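You operate a simulated robot arm through the tools that you are given. There is no shell and no other tool. Be economical: measure what you need, move in short steps, check, and stop when the job is done.

Carry out the task below with a simulated robot arm. There is one attempt and no reset: what you move stays moved.

TASK
Switch the switch of the bore gauge on. Then fetch the gold ring of the check bench and set it on top of the small grey capped spool.
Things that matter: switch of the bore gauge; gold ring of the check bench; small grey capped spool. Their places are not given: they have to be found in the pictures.

It is judged by the outcome, as a careful person would: the job done as asked, and still so three seconds after it is handed in. It fails if anything else is knocked over, pushed out of place, dropped, spilled or broken.

THE ROBOT
A 6-joint arm with a two-finger parallel gripper, fixed in place. Base frame: the origin is at the foot of the arm, x ahead of it, y to its left, z up; the work surface is at about z = 0. Lengths are in cm, angles in rad, forces in N, time in s.
With the tool pointing down near the work surface it reaches from about 14 to 58 cm from the base axis. Its first joint turns from -1.152 to 1.152 rad. Payload 2.1 kg.
Tool frame: the origin (TCP) lies between the finger pads and is the grasp point; the fingertips stand 3 cm ahead of it; z points along the fingers, y is the line along which they close. The gripper opens to 9.4 cm. The fingers are 2.8 cm wide and 1 cm thick; the gripper's body (5 by 9.6 cm) begins 5.5 cm behind the TCP.
Orientation is told as [roll, pitch, yaw] about the base's x, y, z axes, in that order, counted from this pose: with the fingers straight down and closing along the base's y, the tool's x points along the base's -x, its y along +y and its z along -z.

THE INTERFACE
- The arm moves only by the tool move_arm. Its argument "rows" is a list of rows, each a list of 7 numbers: the shift along the tool's x, y, z in cm, then the turn, a rotation vector about the tool's x, y, z in rad, then the finger opening in cm, from 0 to 9.4. In form: [[tx, ty, tz, wx, wy, wz, hand], ...]. A call has 1 to 12 rows; each row is the pose to reach, as a shift and turn from the pose commanded when the call began, along the tool's axes at that moment. A row lasts 0.2 s, in which the tool goes at most 5 cm and 0.15 rad; a call with a longer step from one row to the next is refused whole, and so is a gripper value outside its range. A pose out of reach is approached as far as the arm can. The call stops where the force on the tool passes 40 N (or 10 N more than at its start, if that is more) or the arm is blocked; 0.2 s more then pass. The fingers move at their own pace (about 7.2 cm/s each) and stop on an object; they squeeze with about 28 N. The grip force told is the motor's: it shows also when the fingers shut on nothing. Time passes only in rows, and 0.2 s behind the last, so rows that repeat a pose let the fingers close. It gives the time, the measured TCP pose, the force on the tool (base axes), the opening and the grip force at its end, in the units of the frame above (readings bear some noise).
- Cameras (640 x 400 px; columns grow to the right, rows downward): "scene" is fixed at [5.32, -36.43, 49.62]; the picture's right is [0.82, -0.57, 0.00], its down [-0.27, -0.38, -0.88] and it looks along [0.51, 0.72, -0.47] (base axes); focal length 312 px, centre (320, 200). "wrist" rides on the gripper at [-3.7, 0, -5.8] in the tool frame; the picture's right is [0.00, -1.00, 0.00], its down [0.97, 0.00, -0.24] and it looks along [0.24, 0.00, 0.97] (tool axes); focal length 218 px, centre (320, 200).
- snapshot(camera): a new picture of that camera. No time passes.
- probe_pixels(camera, pixels): for up to 12 pixels [column, row] of the newest picture of that camera ("zoom" is the newest enlarged one), the place [x, y, z] in the base frame of the surface seen there, good to about 0.2 cm. No time passes.
- inspect(camera, box): a new picture of the part [left, top, right, bottom] of that camera's present view, enlarged. No time passes.
- finish_job(): hands the job in; it is judged then, once.

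Work in short steps. Measure before you move; look again where a grasp or a placing could have gone wrong, and mend it. You have 80 turns and 38 pictures in all, those below and enlarged ones among them. Open the gripper and draw the arm clear of the work before you hand the job in, unless the task says otherwise; then end with one line.

The tools are called as name(argument=value, ...) on one line, values as JSON. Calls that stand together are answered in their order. move_arm: Moves the arm, as the interface text tells. Its arguments: {"type":"object","properties":{"rows":{"type":"array"}},"required":["rows"]} The other tools are called the same way: snapshot (camera) takes a picture; probe_pixels (camera, pixels) gives the place of the surface under pixels of a picture; inspect (camera, box) takes an enlarged picture of a part of a camera's view; finish_job () hands the job in.

At the start:

```text
clock: 0.0
tool_pos: [28.18, 3.46, 31.91]
tool_rot: [0.001, -0.001, 0.002]
ft_force: [0.9, 0.7, -0.4]
width: 9.37
grasp_force: 0.0
```

scene: 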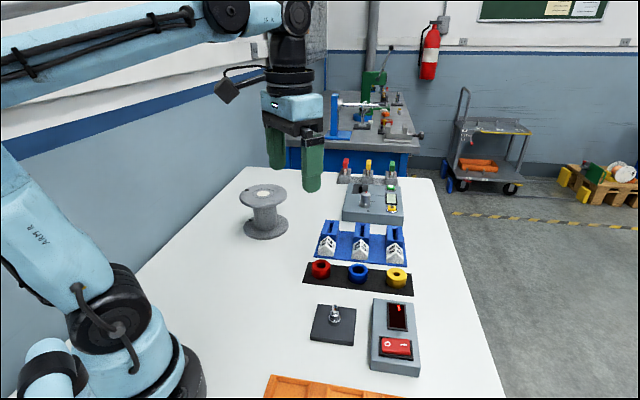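
wrist: 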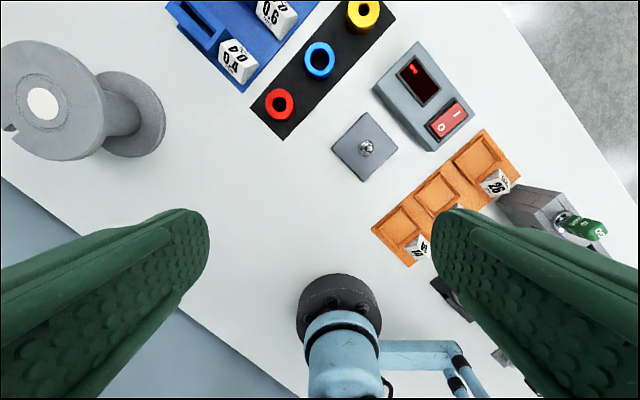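

I'll enlarge the gauges and the rings to identify the items.

inspect(camera="scene", box=[300, 240, 440, 380])

inspect(camera="scene", box=[230, 150, 430, 270])

inspect(camera="wrist", box=[320, 20, 640, 260])

```text
2.86 times, centred on (370, 310) of scene
```

zoom: 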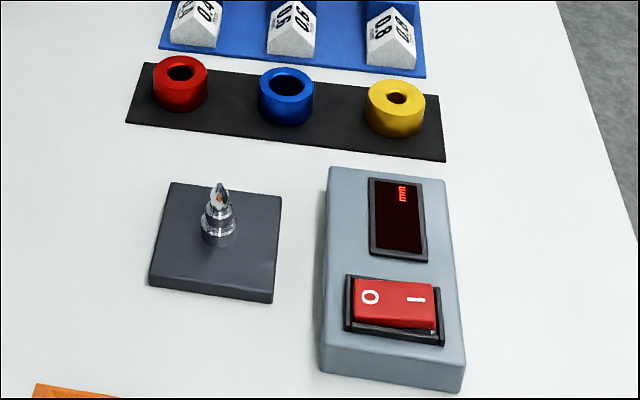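

```text
3.20 times, centred on (330, 210) of scene
```

zoom: 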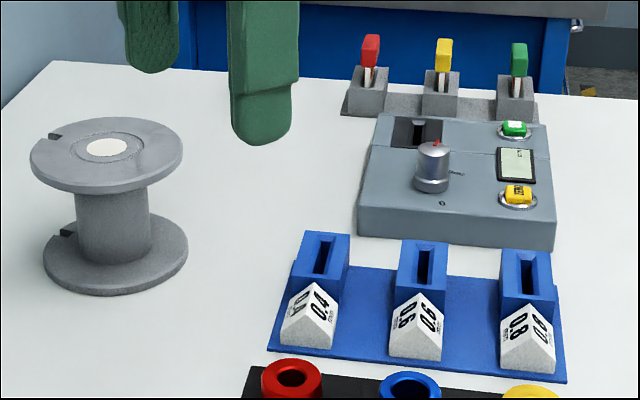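

```text
1.67 times, centred on (480, 140) of wrist
```

zoom: 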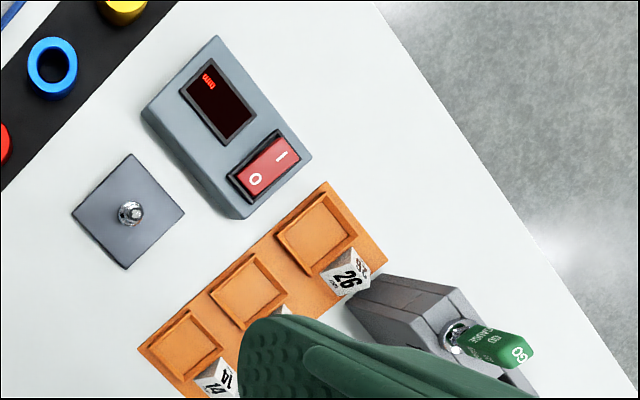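

I'll probe the key items in the wide pictures.

snapshot(camera="scene")

probe_pixels(camera="scene", pixels=[[397, 271], [398, 277], [263, 190], [265, 222], [334, 318], [387, 344], [407, 347], [397, 318], [320, 262], [357, 266], [380, 300], [418, 373]])

probe_pixels(camera="wrist", pixels=[[440, 127], [457, 112], [364, 15], [42, 103], [364, 148], [495, 183], [535, 205], [590, 228], [420, 85], [310, 55]])

```text
32 pictures are left
```

scene: 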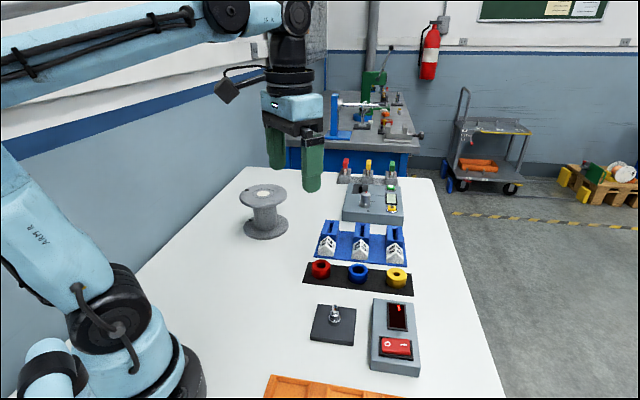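

```text
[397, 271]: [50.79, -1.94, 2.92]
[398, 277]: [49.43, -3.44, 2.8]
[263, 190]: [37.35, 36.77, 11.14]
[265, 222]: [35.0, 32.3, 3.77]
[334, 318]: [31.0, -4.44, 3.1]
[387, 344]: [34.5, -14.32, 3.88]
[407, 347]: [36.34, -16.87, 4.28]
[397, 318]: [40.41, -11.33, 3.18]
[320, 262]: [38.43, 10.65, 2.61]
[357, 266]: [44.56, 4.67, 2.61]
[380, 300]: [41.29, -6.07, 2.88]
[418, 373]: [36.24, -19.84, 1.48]
```

```text
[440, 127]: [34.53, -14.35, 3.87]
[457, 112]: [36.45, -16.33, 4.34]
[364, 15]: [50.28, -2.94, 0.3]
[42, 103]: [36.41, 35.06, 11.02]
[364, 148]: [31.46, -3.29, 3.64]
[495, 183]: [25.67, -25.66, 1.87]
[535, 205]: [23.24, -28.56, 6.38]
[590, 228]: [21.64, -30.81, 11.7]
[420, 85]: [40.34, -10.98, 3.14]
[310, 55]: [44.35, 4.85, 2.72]
```

The rocker's O end (z 3.87) is lower than its I end (z 4.3), so it's off. Before deciding, I'll look at the rest of the bench at negative y.

move_arm(rows=[[0, -4.5, 0, 0, 0, 0, 9.3], [0, -9, 0, 0, 0, 0, 9.3], [0, -13.5, 0, 0, 0, 0, 9.3], [0, -18, 0, 0, 0, 0, 9.3], [0, -22, 0, 0, 0, 0, 9.3], [0, -22, 0, 0, 0, 0, 9.3]])

snapshot(camera="wrist")

```text
clock: 1.4
tool_pos: [28.07, -18.66, 31.88]
tool_rot: [0.003, -0.003, 0.001]
ft_force: [0.1, -0.6, -0.5]
width: 9.31
grasp_force: 0.0
```

```text
31 pictures are left
```

wrist: 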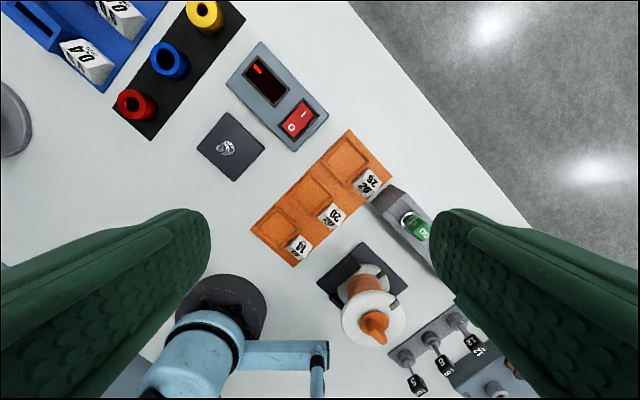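

More stations appear at the lower right; I move back and right to see them.

move_arm(rows=[[3, -3, 0, 0, 0, 0, 9.3], [6, -6, 0, 0, 0, 0, 9.3], [9, -9, 0, 0, 0, 0, 9.3], [11, -11, 0, 0, 0, 0, 9.3], [11, -11, 0, 0, 0, 0, 9.3]])

snapshot(camera="wrist")

```text
clock: 2.6
tool_pos: [17.26, -29.74, 31.85]
tool_rot: [0.002, -0.001, 0.002]
ft_force: [0.1, -0.3, 0.5]
width: 9.29
grasp_force: 0.1
```

```text
30 pictures are left
```

wrist: 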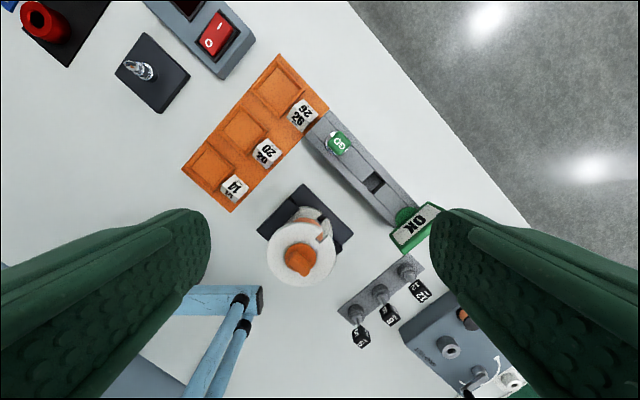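

I close the fingers partly to uncover the lower-right region.

move_arm(rows=[[1, -3, 0, 0, 0, 0, 0], [1, -3, 0, 0, 0, 0, 0], [1, -3, 0, 0, 0, 0, 0], [1, -3, 0, 0, 0, 0, 0]])

snapshot(camera="wrist")

```text
clock: 3.6
tool_pos: [16.2, -32.5, 31.91]
tool_rot: [0.002, -0.001, 0.002]
ft_force: [0.9, -0.7, -0.2]
width: 0.0
grasp_force: 27.8
```

```text
29 pictures are left
```

wrist: 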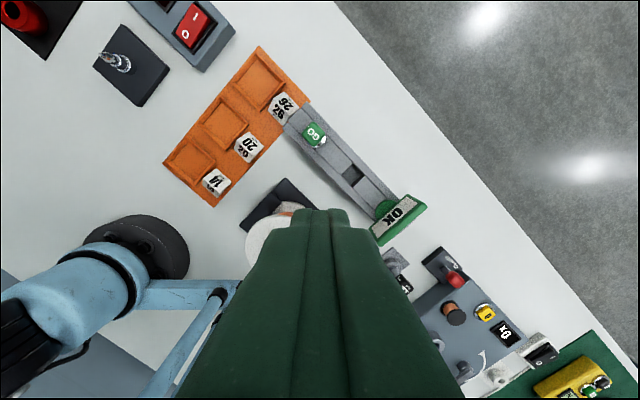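

No other spool here, so the grey spool with the white cap at (36.5, 35.5) is the target and the yellow ring is the gold one. I move above the rocker with closed fingers.

move_arm(rows=[[-3.5, 3, 0, 0, 0, 0, 0], [-7, 6, 0, 0, 0, 0, 0], [-10.5, 9, 0, 0, 0, 0, 0], [-14, 12, 0, 0, 0, 0, 0], [-17, 14.5, 0, 0, 0, 0, 0], [-19.5, 16, 3, 0, 0, 0, 0], [-19.5, 16, 7, 0, 0, 0, 0], [-19.5, 16, 11, 0, 0, 0, 0], [-19.5, 16, 11, 0, 0, 0, 0]])

inspect(camera="wrist", box=[200, 60, 440, 260])

inspect(camera="scene", box=[360, 290, 430, 380])

```text
clock: 5.6
tool_pos: [35.47, -16.63, 20.97]
tool_rot: [0.002, 0.0, 0.001]
ft_force: [-0.6, -0.4, 0.3]
width: 0.0
grasp_force: 28.4
```

```text
2.00 times, centred on (320, 160) of wrist
```

zoom: 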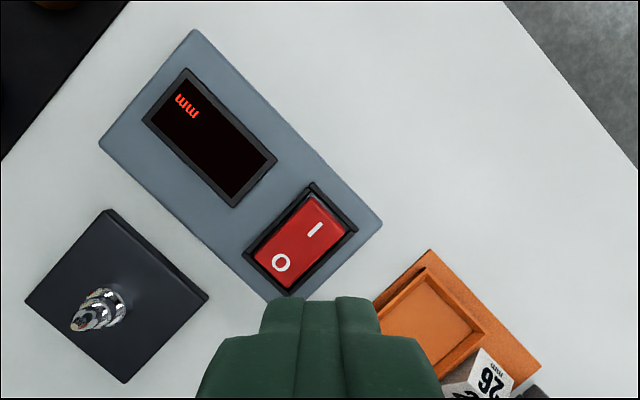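

```text
4.44 times, centred on (395, 335) of scene
```

zoom: 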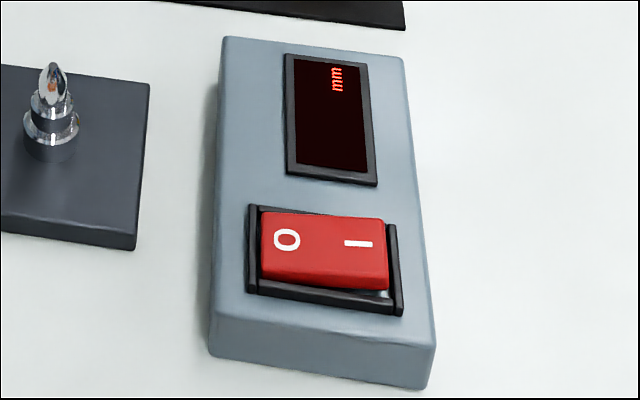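

probe_pixels(camera="zoom", pixels=[[264, 215], [268, 282], [383, 225], [387, 283], [330, 250], [375, 222], [378, 275], [395, 240], [398, 295], [370, 297], [415, 260], [230, 270]])

```text
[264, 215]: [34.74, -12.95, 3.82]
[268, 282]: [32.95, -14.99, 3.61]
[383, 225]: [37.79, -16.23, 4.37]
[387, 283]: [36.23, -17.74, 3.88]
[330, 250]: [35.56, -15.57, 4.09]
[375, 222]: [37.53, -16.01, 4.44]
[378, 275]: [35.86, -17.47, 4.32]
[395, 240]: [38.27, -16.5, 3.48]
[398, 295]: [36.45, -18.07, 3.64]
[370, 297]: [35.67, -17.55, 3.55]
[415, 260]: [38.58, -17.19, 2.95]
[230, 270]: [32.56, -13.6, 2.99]
```

Rocker long axis runs along (0.68, -0.73) and the I end is centred near (36.6, -16.7). I turn the tool to line up, and come down to about 1.5 cm above it.

move_arm(rows=[[-0.4, 0, 2.4, 0, 0, -0.15, 0], [-0.8, 0, 4.8, 0, 0, -0.3, 0], [-1.13, -0.07, 7, 0, 0, -0.45, 0], [-1.13, -0.07, 9, 0, 0, -0.6, 0], [-1.13, -0.07, 11, 0, 0, -0.75, 0], [-1.13, -0.07, 12, 0, 0, -0.75, 0], [-1.13, -0.07, 12, 0, 0, -0.75, 0]])

inspect(camera="scene", box=[340, 270, 440, 380])

```text
clock: 7.2
tool_pos: [36.86, -16.41, 9.05]
tool_rot: [0.0, -0.001, 0.753]
ft_force: [0.0, 0.9, -0.2]
width: 0.0
grasp_force: 28.0
```

```text
3.64 times, centred on (390, 325) of scene
```

zoom: 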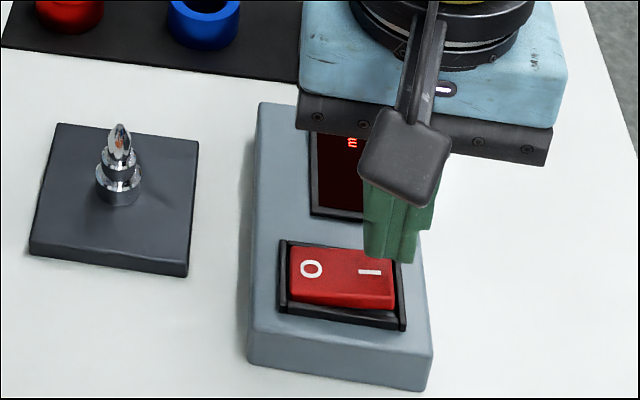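

Aligned; correct 0.35 cm along tool x and press down in small steps.

move_arm(rows=[[0.35, 0, 0.8, 0, 0, 0, 0], [0.35, 0, 1.4, 0, 0, 0, 0], [0.35, 0, 1.7, 0, 0, 0, 0], [0.35, 0, 2.0, 0, 0, 0, 0], [0.35, 0, 2.3, 0, 0, 0, 0], [0.35, 0, 2.3, 0, 0, 0, 0]])

inspect(camera="scene", box=[340, 270, 440, 380])

```text
clock: 8.5
tool_pos: [36.52, -16.88, 6.83]
tool_rot: [0.0, -0.001, 0.751]
ft_force: [-0.4, 0.1, 11.8]
width: 0.01
grasp_force: 27.9
stopped in row 6: the force on the tool passed its limit (the readings are from after the stop); the commanded pose is now the measured one
```

```text
3.64 times, centred on (390, 325) of scene
```

zoom: 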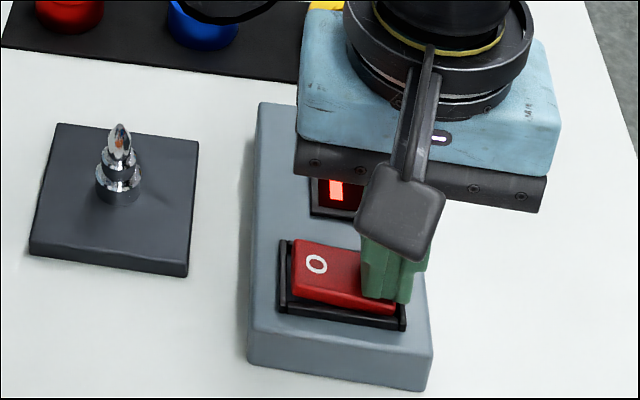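

The display lit up. I retreat straight up and check that it stays on.

move_arm(rows=[[0, 0, -2, 0, 0, 0, 0], [0, 0, -5, 0, 0, 0, 0], [0, 0, -9, 0, 0, 0, 0], [0, 0, -13, 0, 0, 0, 0], [0, 0, -13, 0, 0, 0, 9.3], [0, 0, -13, 0, 0, 0, 9.3]])

inspect(camera="scene", box=[290, 240, 430, 380])

```text
clock: 9.9
tool_pos: [36.4, -16.96, 19.92]
tool_rot: [0.0, 0.0, 0.753]
ft_force: [0.5, -0.2, 0.2]
width: 8.21
grasp_force: 0.1
```

```text
2.86 times, centred on (360, 310) of scene
```

zoom: 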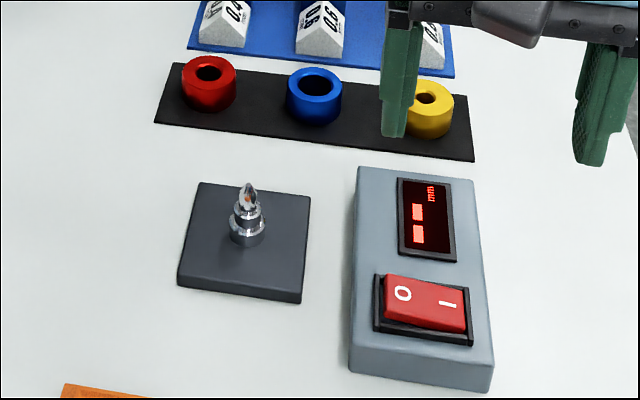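

The gauge is on: I end is down and the display is lit. Next I move over the gold ring (≈50, -2.5) at the same height and look at it.

move_arm(rows=[[-4, 0.3, 0, 0, 0, 0, 9.3], [-8, 0.6, 0, 0, 0, 0, 9.3], [-12, 0.9, 0, 0, 0, 0, 9.3], [-16, 1.1, 0, 0, 0, 0, 9.3], [-19.2, 1.28, 0, 0, 0, 0, 9.3], [-19.2, 1.28, 0, 0, 0, 0, 9.3]])

snapshot(camera="wrist")

```text
clock: 11.3
tool_pos: [49.77, -2.98, 19.71]
tool_rot: [0.001, -0.002, 0.752]
ft_force: [-0.1, 0.4, -0.3]
width: 9.3
grasp_force: 0.1
```

```text
23 pictures are left
```

wrist: 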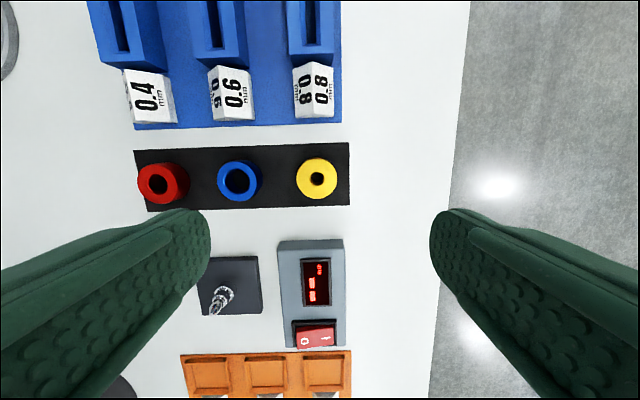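

inspect(camera="wrist", box=[200, 50, 380, 220])

probe_pixels(camera="wrist", pixels=[[299, 177], [334, 177], [316, 161], [316, 196], [317, 178], [307, 178], [327, 178], [316, 203], [258, 178], [313, 114], [313, 70]])

```text
2.35 times, centred on (290, 135) of wrist
```

zoom: 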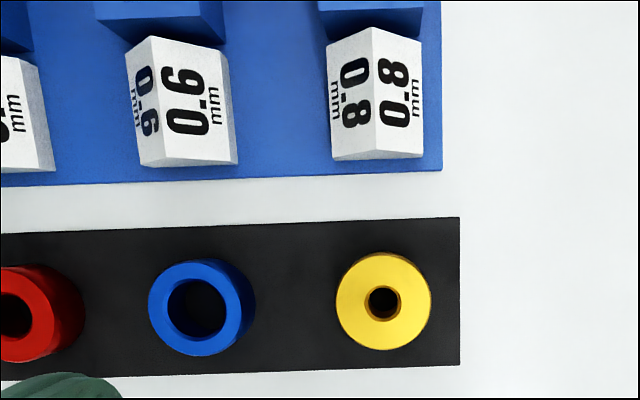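

```text
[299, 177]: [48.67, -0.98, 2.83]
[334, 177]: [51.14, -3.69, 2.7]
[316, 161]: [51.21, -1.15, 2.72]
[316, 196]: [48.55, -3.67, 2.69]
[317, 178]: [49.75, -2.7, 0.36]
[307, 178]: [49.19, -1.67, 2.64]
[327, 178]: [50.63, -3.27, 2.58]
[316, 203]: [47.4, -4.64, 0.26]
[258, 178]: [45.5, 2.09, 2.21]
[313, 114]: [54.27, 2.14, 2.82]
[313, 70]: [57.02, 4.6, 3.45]
```

Ring centre is (49.9, -2.4), diameter 3.7, top at z 2.7, on a mat at 0.3; the blue ring's edge is about 5 cm away. I open to 6.2 and descend to TCP z ≈ 3.8.

move_arm(rows=[[-0.5, 0.36, 3, 0, 0, 0, 6.2], [-0.5, 0.36, 6.5, 0, 0, 0, 6.2], [-0.5, 0.36, 10, 0, 0, 0, 6.2], [-0.5, 0.36, 12, 0, 0, 0, 6.2], [-0.5, 0.36, 12, 0, 0, 0, 6.2]])

snapshot(camera="wrist")

```text
clock: 12.5
tool_pos: [49.87, -2.1, 7.79]
tool_rot: [0.001, -0.002, 0.749]
ft_force: [-0.7, -0.1, 0.1]
width: 6.19
grasp_force: 0.0
```

```text
21 pictures are left
```

wrist: 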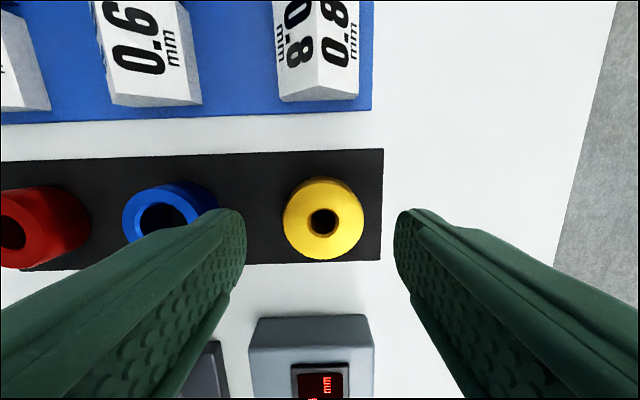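

The ring is centred between the fingers. I lower 4 cm and close.

move_arm(rows=[[0.2, -0.1, 2, 0, 0, 0, 6.2], [0.2, -0.1, 3.3, 0, 0, 0, 6.2], [0.2, -0.1, 3.9, 0, 0, 0, 6.2], [0.2, -0.1, 3.9, 0, 0, 0, 6.2]])

move_arm(rows=[[0, 0, 0, 0, 0, 0, 3.2], [0, 0, 0, 0, 0, 0, 3.2], [0, 0, 0, 0, 0, 0, 3.2], [0, 0, 0, 0, 0, 0, 3.2]])

```text
clock: 13.5
tool_pos: [49.78, -2.42, 3.84]
tool_rot: [-0.001, -0.001, 0.752]
ft_force: [-0.2, 0.4, 0.2]
width: 6.22
grasp_force: 0.0
```

```text
clock: 14.5
tool_pos: [49.71, -2.45, 3.86]
tool_rot: [-0.001, -0.001, 0.75]
ft_force: [0.8, -0.1, -0.7]
width: 4.26
grasp_force: 28.1
```

Gripped at 4.26. I lift 16 cm straight up and check.

move_arm(rows=[[0, 0, -1.5, 0, 0, 0, 3.2], [0, 0, -4, 0, 0, 0, 3.2], [0, 0, -7, 0, 0, 0, 3.2], [0, 0, -10, 0, 0, 0, 3.2], [0, 0, -13, 0, 0, 0, 3.2], [0, 0, -16, 0, 0, 0, 3.2], [0, 0, -18, 0, 0, 0, 3.2], [0, 0, -18, 0, 0, 0, 3.2]])

snapshot(camera="wrist")

snapshot(camera="scene")

```text
clock: 16.3
tool_pos: [49.86, -2.48, 22.02]
tool_rot: [-0.001, -0.002, 0.751]
ft_force: [0.5, 0.0, -0.7]
width: 3.2
grasp_force: 0.1
```

```text
20 pictures are left
```

wrist: 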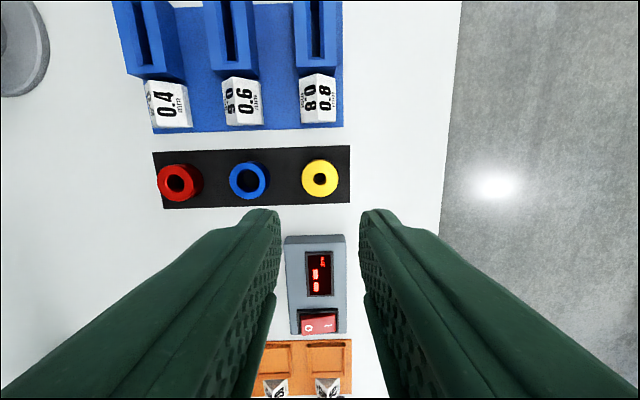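

```text
19 pictures are left
```

scene: 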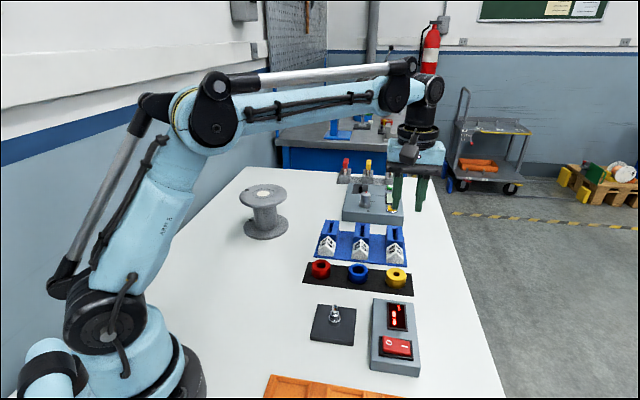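

The ring slipped out and stands again on the mat. I check its present place.

inspect(camera="wrist", box=[260, 130, 380, 230])

inspect(camera="scene", box=[340, 250, 430, 310])

probe_pixels(camera="wrist", pixels=[[303, 179], [336, 179], [319, 163], [319, 196], [320, 180]])

```text
4.00 times, centred on (320, 180) of wrist
```

zoom: 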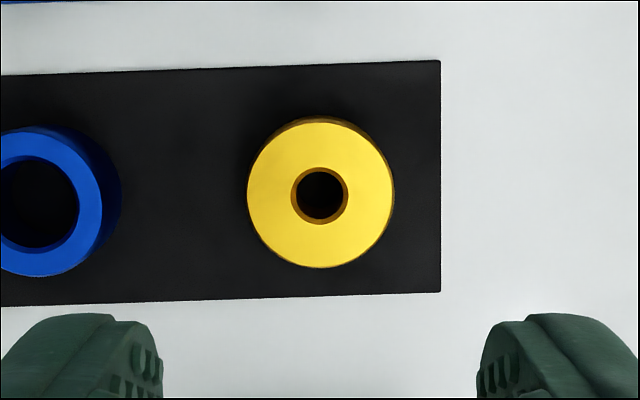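

```text
6.67 times, centred on (385, 280) of scene
```

zoom: 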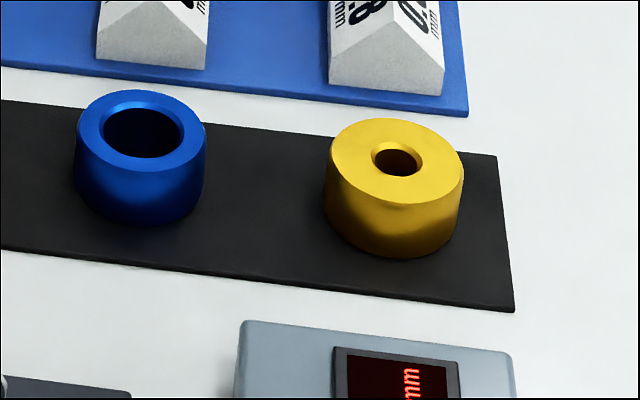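

```text
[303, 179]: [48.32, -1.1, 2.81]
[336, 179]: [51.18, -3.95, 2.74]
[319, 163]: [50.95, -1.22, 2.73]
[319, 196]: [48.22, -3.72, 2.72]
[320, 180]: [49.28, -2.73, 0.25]
```

Ring centre now (49.67, -2.5), about 4.2 wide. I'll regrip a little lower with full squeeze (opening 0), then lift slowly.

move_arm(rows=[[0.15, 0.1, 4, 0, 0, 0, 6.3], [0.15, 0.1, 8, 0, 0, 0, 6.3], [0.15, 0.1, 12, 0, 0, 0, 6.3], [0.15, 0.1, 15, 0, 0, 0, 6.3], [0.15, 0.1, 17, 0, 0, 0, 6.3], [0.15, 0.1, 18, 0, 0, 0, 6.3], [0.15, 0.1, 18.5, 0, 0, 0, 6.3], [0.15, 0.1, 18.5, 0, 0, 0, 6.3]])

move_arm(rows=[[0, 0, 0, 0, 0, 0, 0], [0, 0, 0, 0, 0, 0, 0], [0, 0, 0, 0, 0, 0, 0], [0, 0, 0, 0, 0, 0, 0], [0, 0, 0, 0, 0, 0, 0]])

move_arm(rows=[[0, 0, -0.15, 0, 0, 0, 0], [0, 0, -0.3, 0, 0, 0, 0], [0, 0, -0.5, 0, 0, 0, 0], [0, 0, -0.7, 0, 0, 0, 0], [0, 0, -1, 0, 0, 0, 0], [0, 0, -1, 0, 0, 0, 0]])

inspect(camera="scene", box=[340, 240, 450, 320])

```text
clock: 18.1
tool_pos: [49.62, -2.5, 3.38]
tool_rot: [0.001, -0.003, 0.75]
ft_force: [0.7, 0.3, -0.1]
width: 6.31
grasp_force: 0.0
```

```text
clock: 19.3
tool_pos: [49.74, -2.43, 3.39]
tool_rot: [-0.001, -0.002, 0.75]
ft_force: [0.8, 0.1, 1.0]
width: 4.3
grasp_force: 27.8
```

```text
clock: 20.7
tool_pos: [49.61, -2.53, 4.46]
tool_rot: [0.001, -0.003, 0.751]
ft_force: [-1.2, -1.8, -1.0]
width: 4.29
grasp_force: 27.8
```

```text
5.00 times, centred on (395, 280) of scene
```

zoom: 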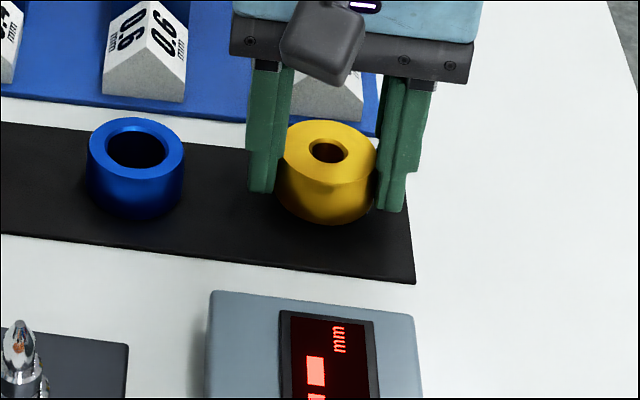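

I check whether the ring rose with the fingers.

probe_pixels(camera="zoom", pixels=[[345, 170], [327, 172], [330, 130], [325, 200], [330, 218], [330, 232]])

```text
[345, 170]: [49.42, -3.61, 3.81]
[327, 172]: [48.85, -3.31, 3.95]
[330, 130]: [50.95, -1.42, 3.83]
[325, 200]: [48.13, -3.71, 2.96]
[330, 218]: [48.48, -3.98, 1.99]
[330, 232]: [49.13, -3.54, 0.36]
```

The top is now at z 3.85, so the ring is held. I lift on smoothly.

move_arm(rows=[[0, 0, -0.4, 0, 0, 0, 0], [0, 0, -1, 0, 0, 0, 0], [0, 0, -1.8, 0, 0, 0, 0], [0, 0, -2.8, 0, 0, 0, 0], [0, 0, -4, 0, 0, 0, 0], [0, 0, -5.4, 0, 0, 0, 0], [0, 0, -6.8, 0, 0, 0, 0], [0, 0, -8.2, 0, 0, 0, 0], [0, 0, -9.4, 0, 0, 0, 0], [0, 0, -10.2, 0, 0, 0, 0], [0, 0, -10.8, 0, 0, 0, 0], [0, 0, -11, 0, 0, 0, 0]])

inspect(camera="scene", box=[320, 160, 460, 300])

```text
clock: 23.3
tool_pos: [49.57, -2.51, 15.52]
tool_rot: [-0.001, -0.001, 0.749]
ft_force: [0.0, 0.5, -1.0]
width: 4.27
grasp_force: 27.8
```

```text
2.86 times, centred on (390, 230) of scene
```

zoom: 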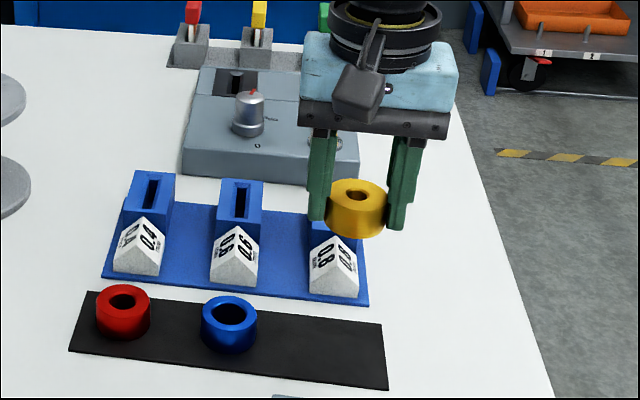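

Held firmly. I measure the spool's top flange and cap before travelling.

inspect(camera="scene", box=[225, 170, 305, 250])

```text
5.00 times, centred on (265, 210) of scene
```

zoom: 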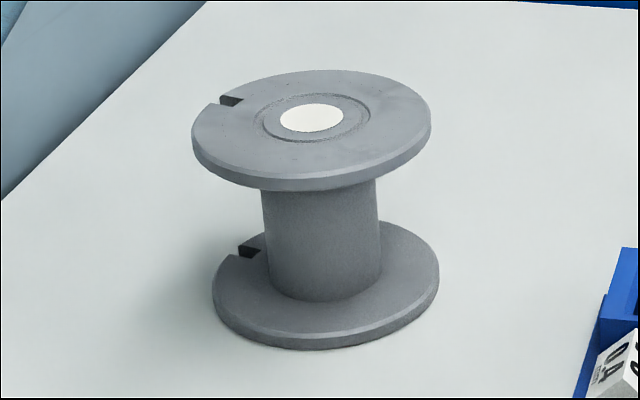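

probe_pixels(camera="zoom", pixels=[[312, 118], [281, 119], [341, 116], [312, 104], [312, 131], [197, 130], [425, 120], [310, 74], [312, 168], [370, 95], [250, 145]])

```text
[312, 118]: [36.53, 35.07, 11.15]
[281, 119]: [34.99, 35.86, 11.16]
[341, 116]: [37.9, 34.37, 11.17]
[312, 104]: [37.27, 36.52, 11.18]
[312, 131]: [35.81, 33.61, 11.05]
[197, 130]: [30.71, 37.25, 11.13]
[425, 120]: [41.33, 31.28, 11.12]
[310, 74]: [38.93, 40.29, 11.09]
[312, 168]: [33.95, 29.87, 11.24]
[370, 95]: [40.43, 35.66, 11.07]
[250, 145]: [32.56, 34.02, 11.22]
```

Spool centre (36.5, 35.05), flat top at z 11.13. I raise to z ≈ 21 and travel over in two parts.

move_arm(rows=[[0, 0, -1, 0, 0, 0, 0], [0, 0.3, -2.5, 0, 0, 0, 0], [-0.6, 1.5, -4, 0, 0, 0, 0], [-1.5, 3.5, -5, 0, 0, 0, 0], [-2.6, 5.9, -5.5, 0, 0, 0, 0], [-3.7, 8.3, -5.5, 0, 0, 0, 0], [-4.8, 10.7, -5.5, 0, 0, 0, 0], [-5.8, 13.1, -5.5, 0, 0, 0, 0], [-6.9, 15.5, -5.5, 0, 0, 0, 0], [-7.8, 17.5, -5.5, 0, 0, 0, 0], [-8.2, 18.4, -5.5, 0, 0, 0, 0], [-8.2, 18.4, -5.5, 0, 0, 0, 0]])

move_arm(rows=[[-0.4, 0.9, 0, 0, 0, 0, 0], [-1.2, 2.7, 0, 0, 0, 0, 0], [-2.2, 5, 0, 0, 0, 0, 0], [-3.3, 7.5, 0, 0, 0, 0, 0], [-4.4, 10, 0, 0, 0, 0, 0], [-5.4, 12.3, 0, 0, 0, 0, 0], [-6.3, 14.4, 0, 0, 0, 0, 0], [-7.1, 16.2, 0, 0, 0, 0, 0], [-7.7, 17.5, 0, 0, 0, 0, 0], [-7.9, 17.95, 0, 0, 0, 0, 0], [-7.9, 17.95, 0, 0, 0, 0, 0]])

snapshot(camera="wrist")

inspect(camera="scene", box=[190, 100, 350, 250])

```text
clock: 25.9
tool_pos: [42.91, 16.57, 20.98]
tool_rot: [0.0, -0.003, 0.751]
ft_force: [0.2, -0.2, -0.7]
width: 4.3
grasp_force: 28.4
```

```text
clock: 28.3
tool_pos: [36.47, 34.98, 20.94]
tool_rot: [-0.001, -0.001, 0.749]
ft_force: [1.2, 0.2, -1.1]
width: 4.28
grasp_force: 28.0
```

```text
13 pictures are left
```

wrist: 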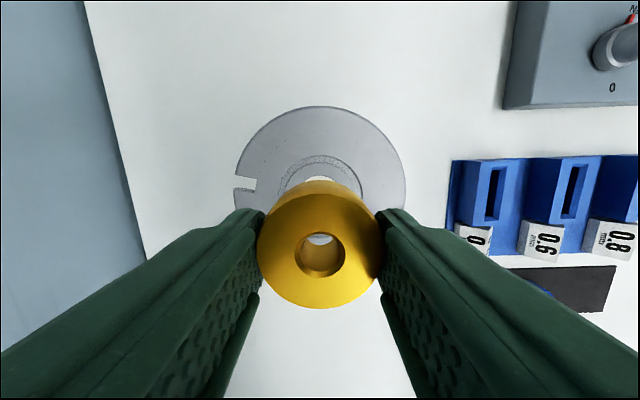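

```text
2.67 times, centred on (270, 175) of scene
```

zoom: 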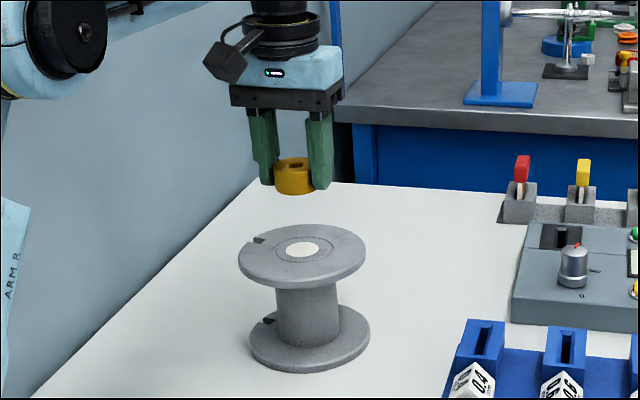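

Centred over the spool. I descend to just above the top, then feel for contact in tiny steps.

move_arm(rows=[[0, 0, 0.7, 0, 0, 0, 0], [0, 0, 1.8, 0, 0, 0, 0], [0, 0, 3, 0, 0, 0, 0], [0, 0, 4.2, 0, 0, 0, 0], [0, 0, 5.2, 0, 0, 0, 0], [0, 0, 5.8, 0, 0, 0, 0], [0, 0, 6.2, 0, 0, 0, 0], [0, 0, 6.4, 0, 0, 0, 0], [0, 0, 6.4, 0, 0, 0, 0]])

inspect(camera="scene", box=[220, 140, 320, 240])

```text
clock: 30.3
tool_pos: [36.51, 35.12, 14.66]
tool_rot: [0.001, -0.002, 0.751]
ft_force: [-0.2, -0.8, -1.5]
width: 4.29
grasp_force: 28.0
```

```text
4.00 times, centred on (270, 190) of scene
```

zoom: 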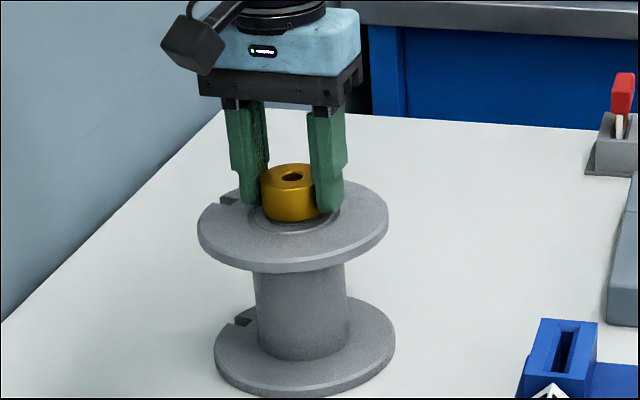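

move_arm(rows=[[0, 0, 0.1, 0, 0, 0, 0], [0, 0, 0.2, 0, 0, 0, 0], [0, 0, 0.3, 0, 0, 0, 0], [0, 0, 0.3, 0, 0, 0, 0]])

```text
clock: 31.3
tool_pos: [36.62, 35.03, 14.41]
tool_rot: [-0.001, -0.002, 0.749]
ft_force: [1.2, 0.4, -0.9]
width: 4.29
grasp_force: 27.6
```

No contact yet (z force unchanged); two more small steps.

move_arm(rows=[[0, 0, 0.07, 0, 0, 0, 0], [0, 0, 0.14, 0, 0, 0, 0], [0, 0, 0.14, 0, 0, 0, 0]])

```text
clock: 32.1
tool_pos: [36.55, 35.08, 14.12]
tool_rot: [0.0, -0.001, 0.753]
ft_force: [-1.0, -1.3, 5.0]
width: 4.28
grasp_force: 28.0
```

Contact (fz rose to 5 N). I open the fingers in place, modestly.

move_arm(rows=[[0, 0, -0.03, 0, 0, 0, 4.5], [0, 0, -0.05, 0, 0, 0, 4.8], [0, 0, -0.05, 0, 0, 0, 5.6], [0, 0, -0.05, 0, 0, 0, 6.5], [0, 0, -0.05, 0, 0, 0, 6.5]])

move_arm(rows=[[0, 0, -1, 0, 0, 0, 6.5], [0, 0, -3, 0, 0, 0, 6.5], [0, 0, -6, 0, 0, 0, 6.5], [0, 0, -9, 0, 0, 0, 6.5], [0, 0, -12, 0, 0, 0, 6.5], [0, 0, -14, 0, 0, 0, 6.5], [0, 0, -14, 0, 0, 0, 6.5]])

snapshot(camera="scene")

inspect(camera="scene", box=[220, 160, 310, 250])

```text
clock: 33.3
tool_pos: [36.62, 35.11, 14.31]
tool_rot: [0.0, -0.002, 0.75]
ft_force: [0.2, -0.7, -0.7]
width: 6.52
grasp_force: 0.0
```

```text
clock: 34.9
tool_pos: [36.47, 34.98, 28.29]
tool_rot: [0.001, 0.0, 0.75]
ft_force: [-0.7, -0.1, -0.5]
width: 6.49
grasp_force: 0.0
```

```text
10 pictures are left
```

scene: 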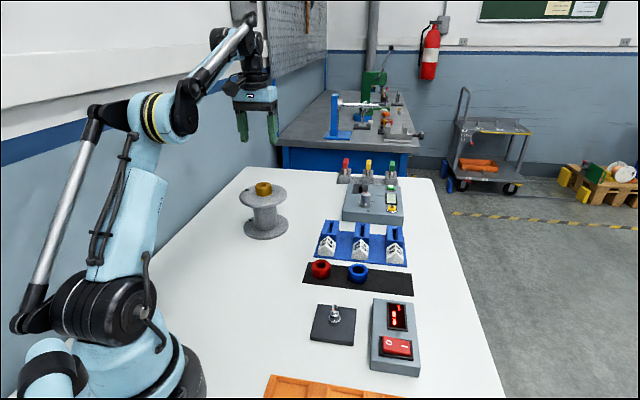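

```text
4.44 times, centred on (265, 205) of scene
```

zoom: 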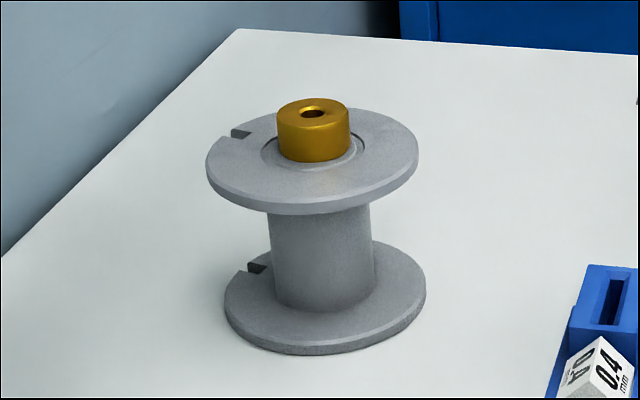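

The ring sits centred and flat on the spool, the gauge display is still lit, and the arm is clear. Handing in.

finish_job()

```text
The job is handed in.
```

The bore gauge is switched on with its display lit, and the gold ring is set centred on top of the grey capped spool; on the first try the ring slipped from the grip back onto its mat, so I re-gripped it.
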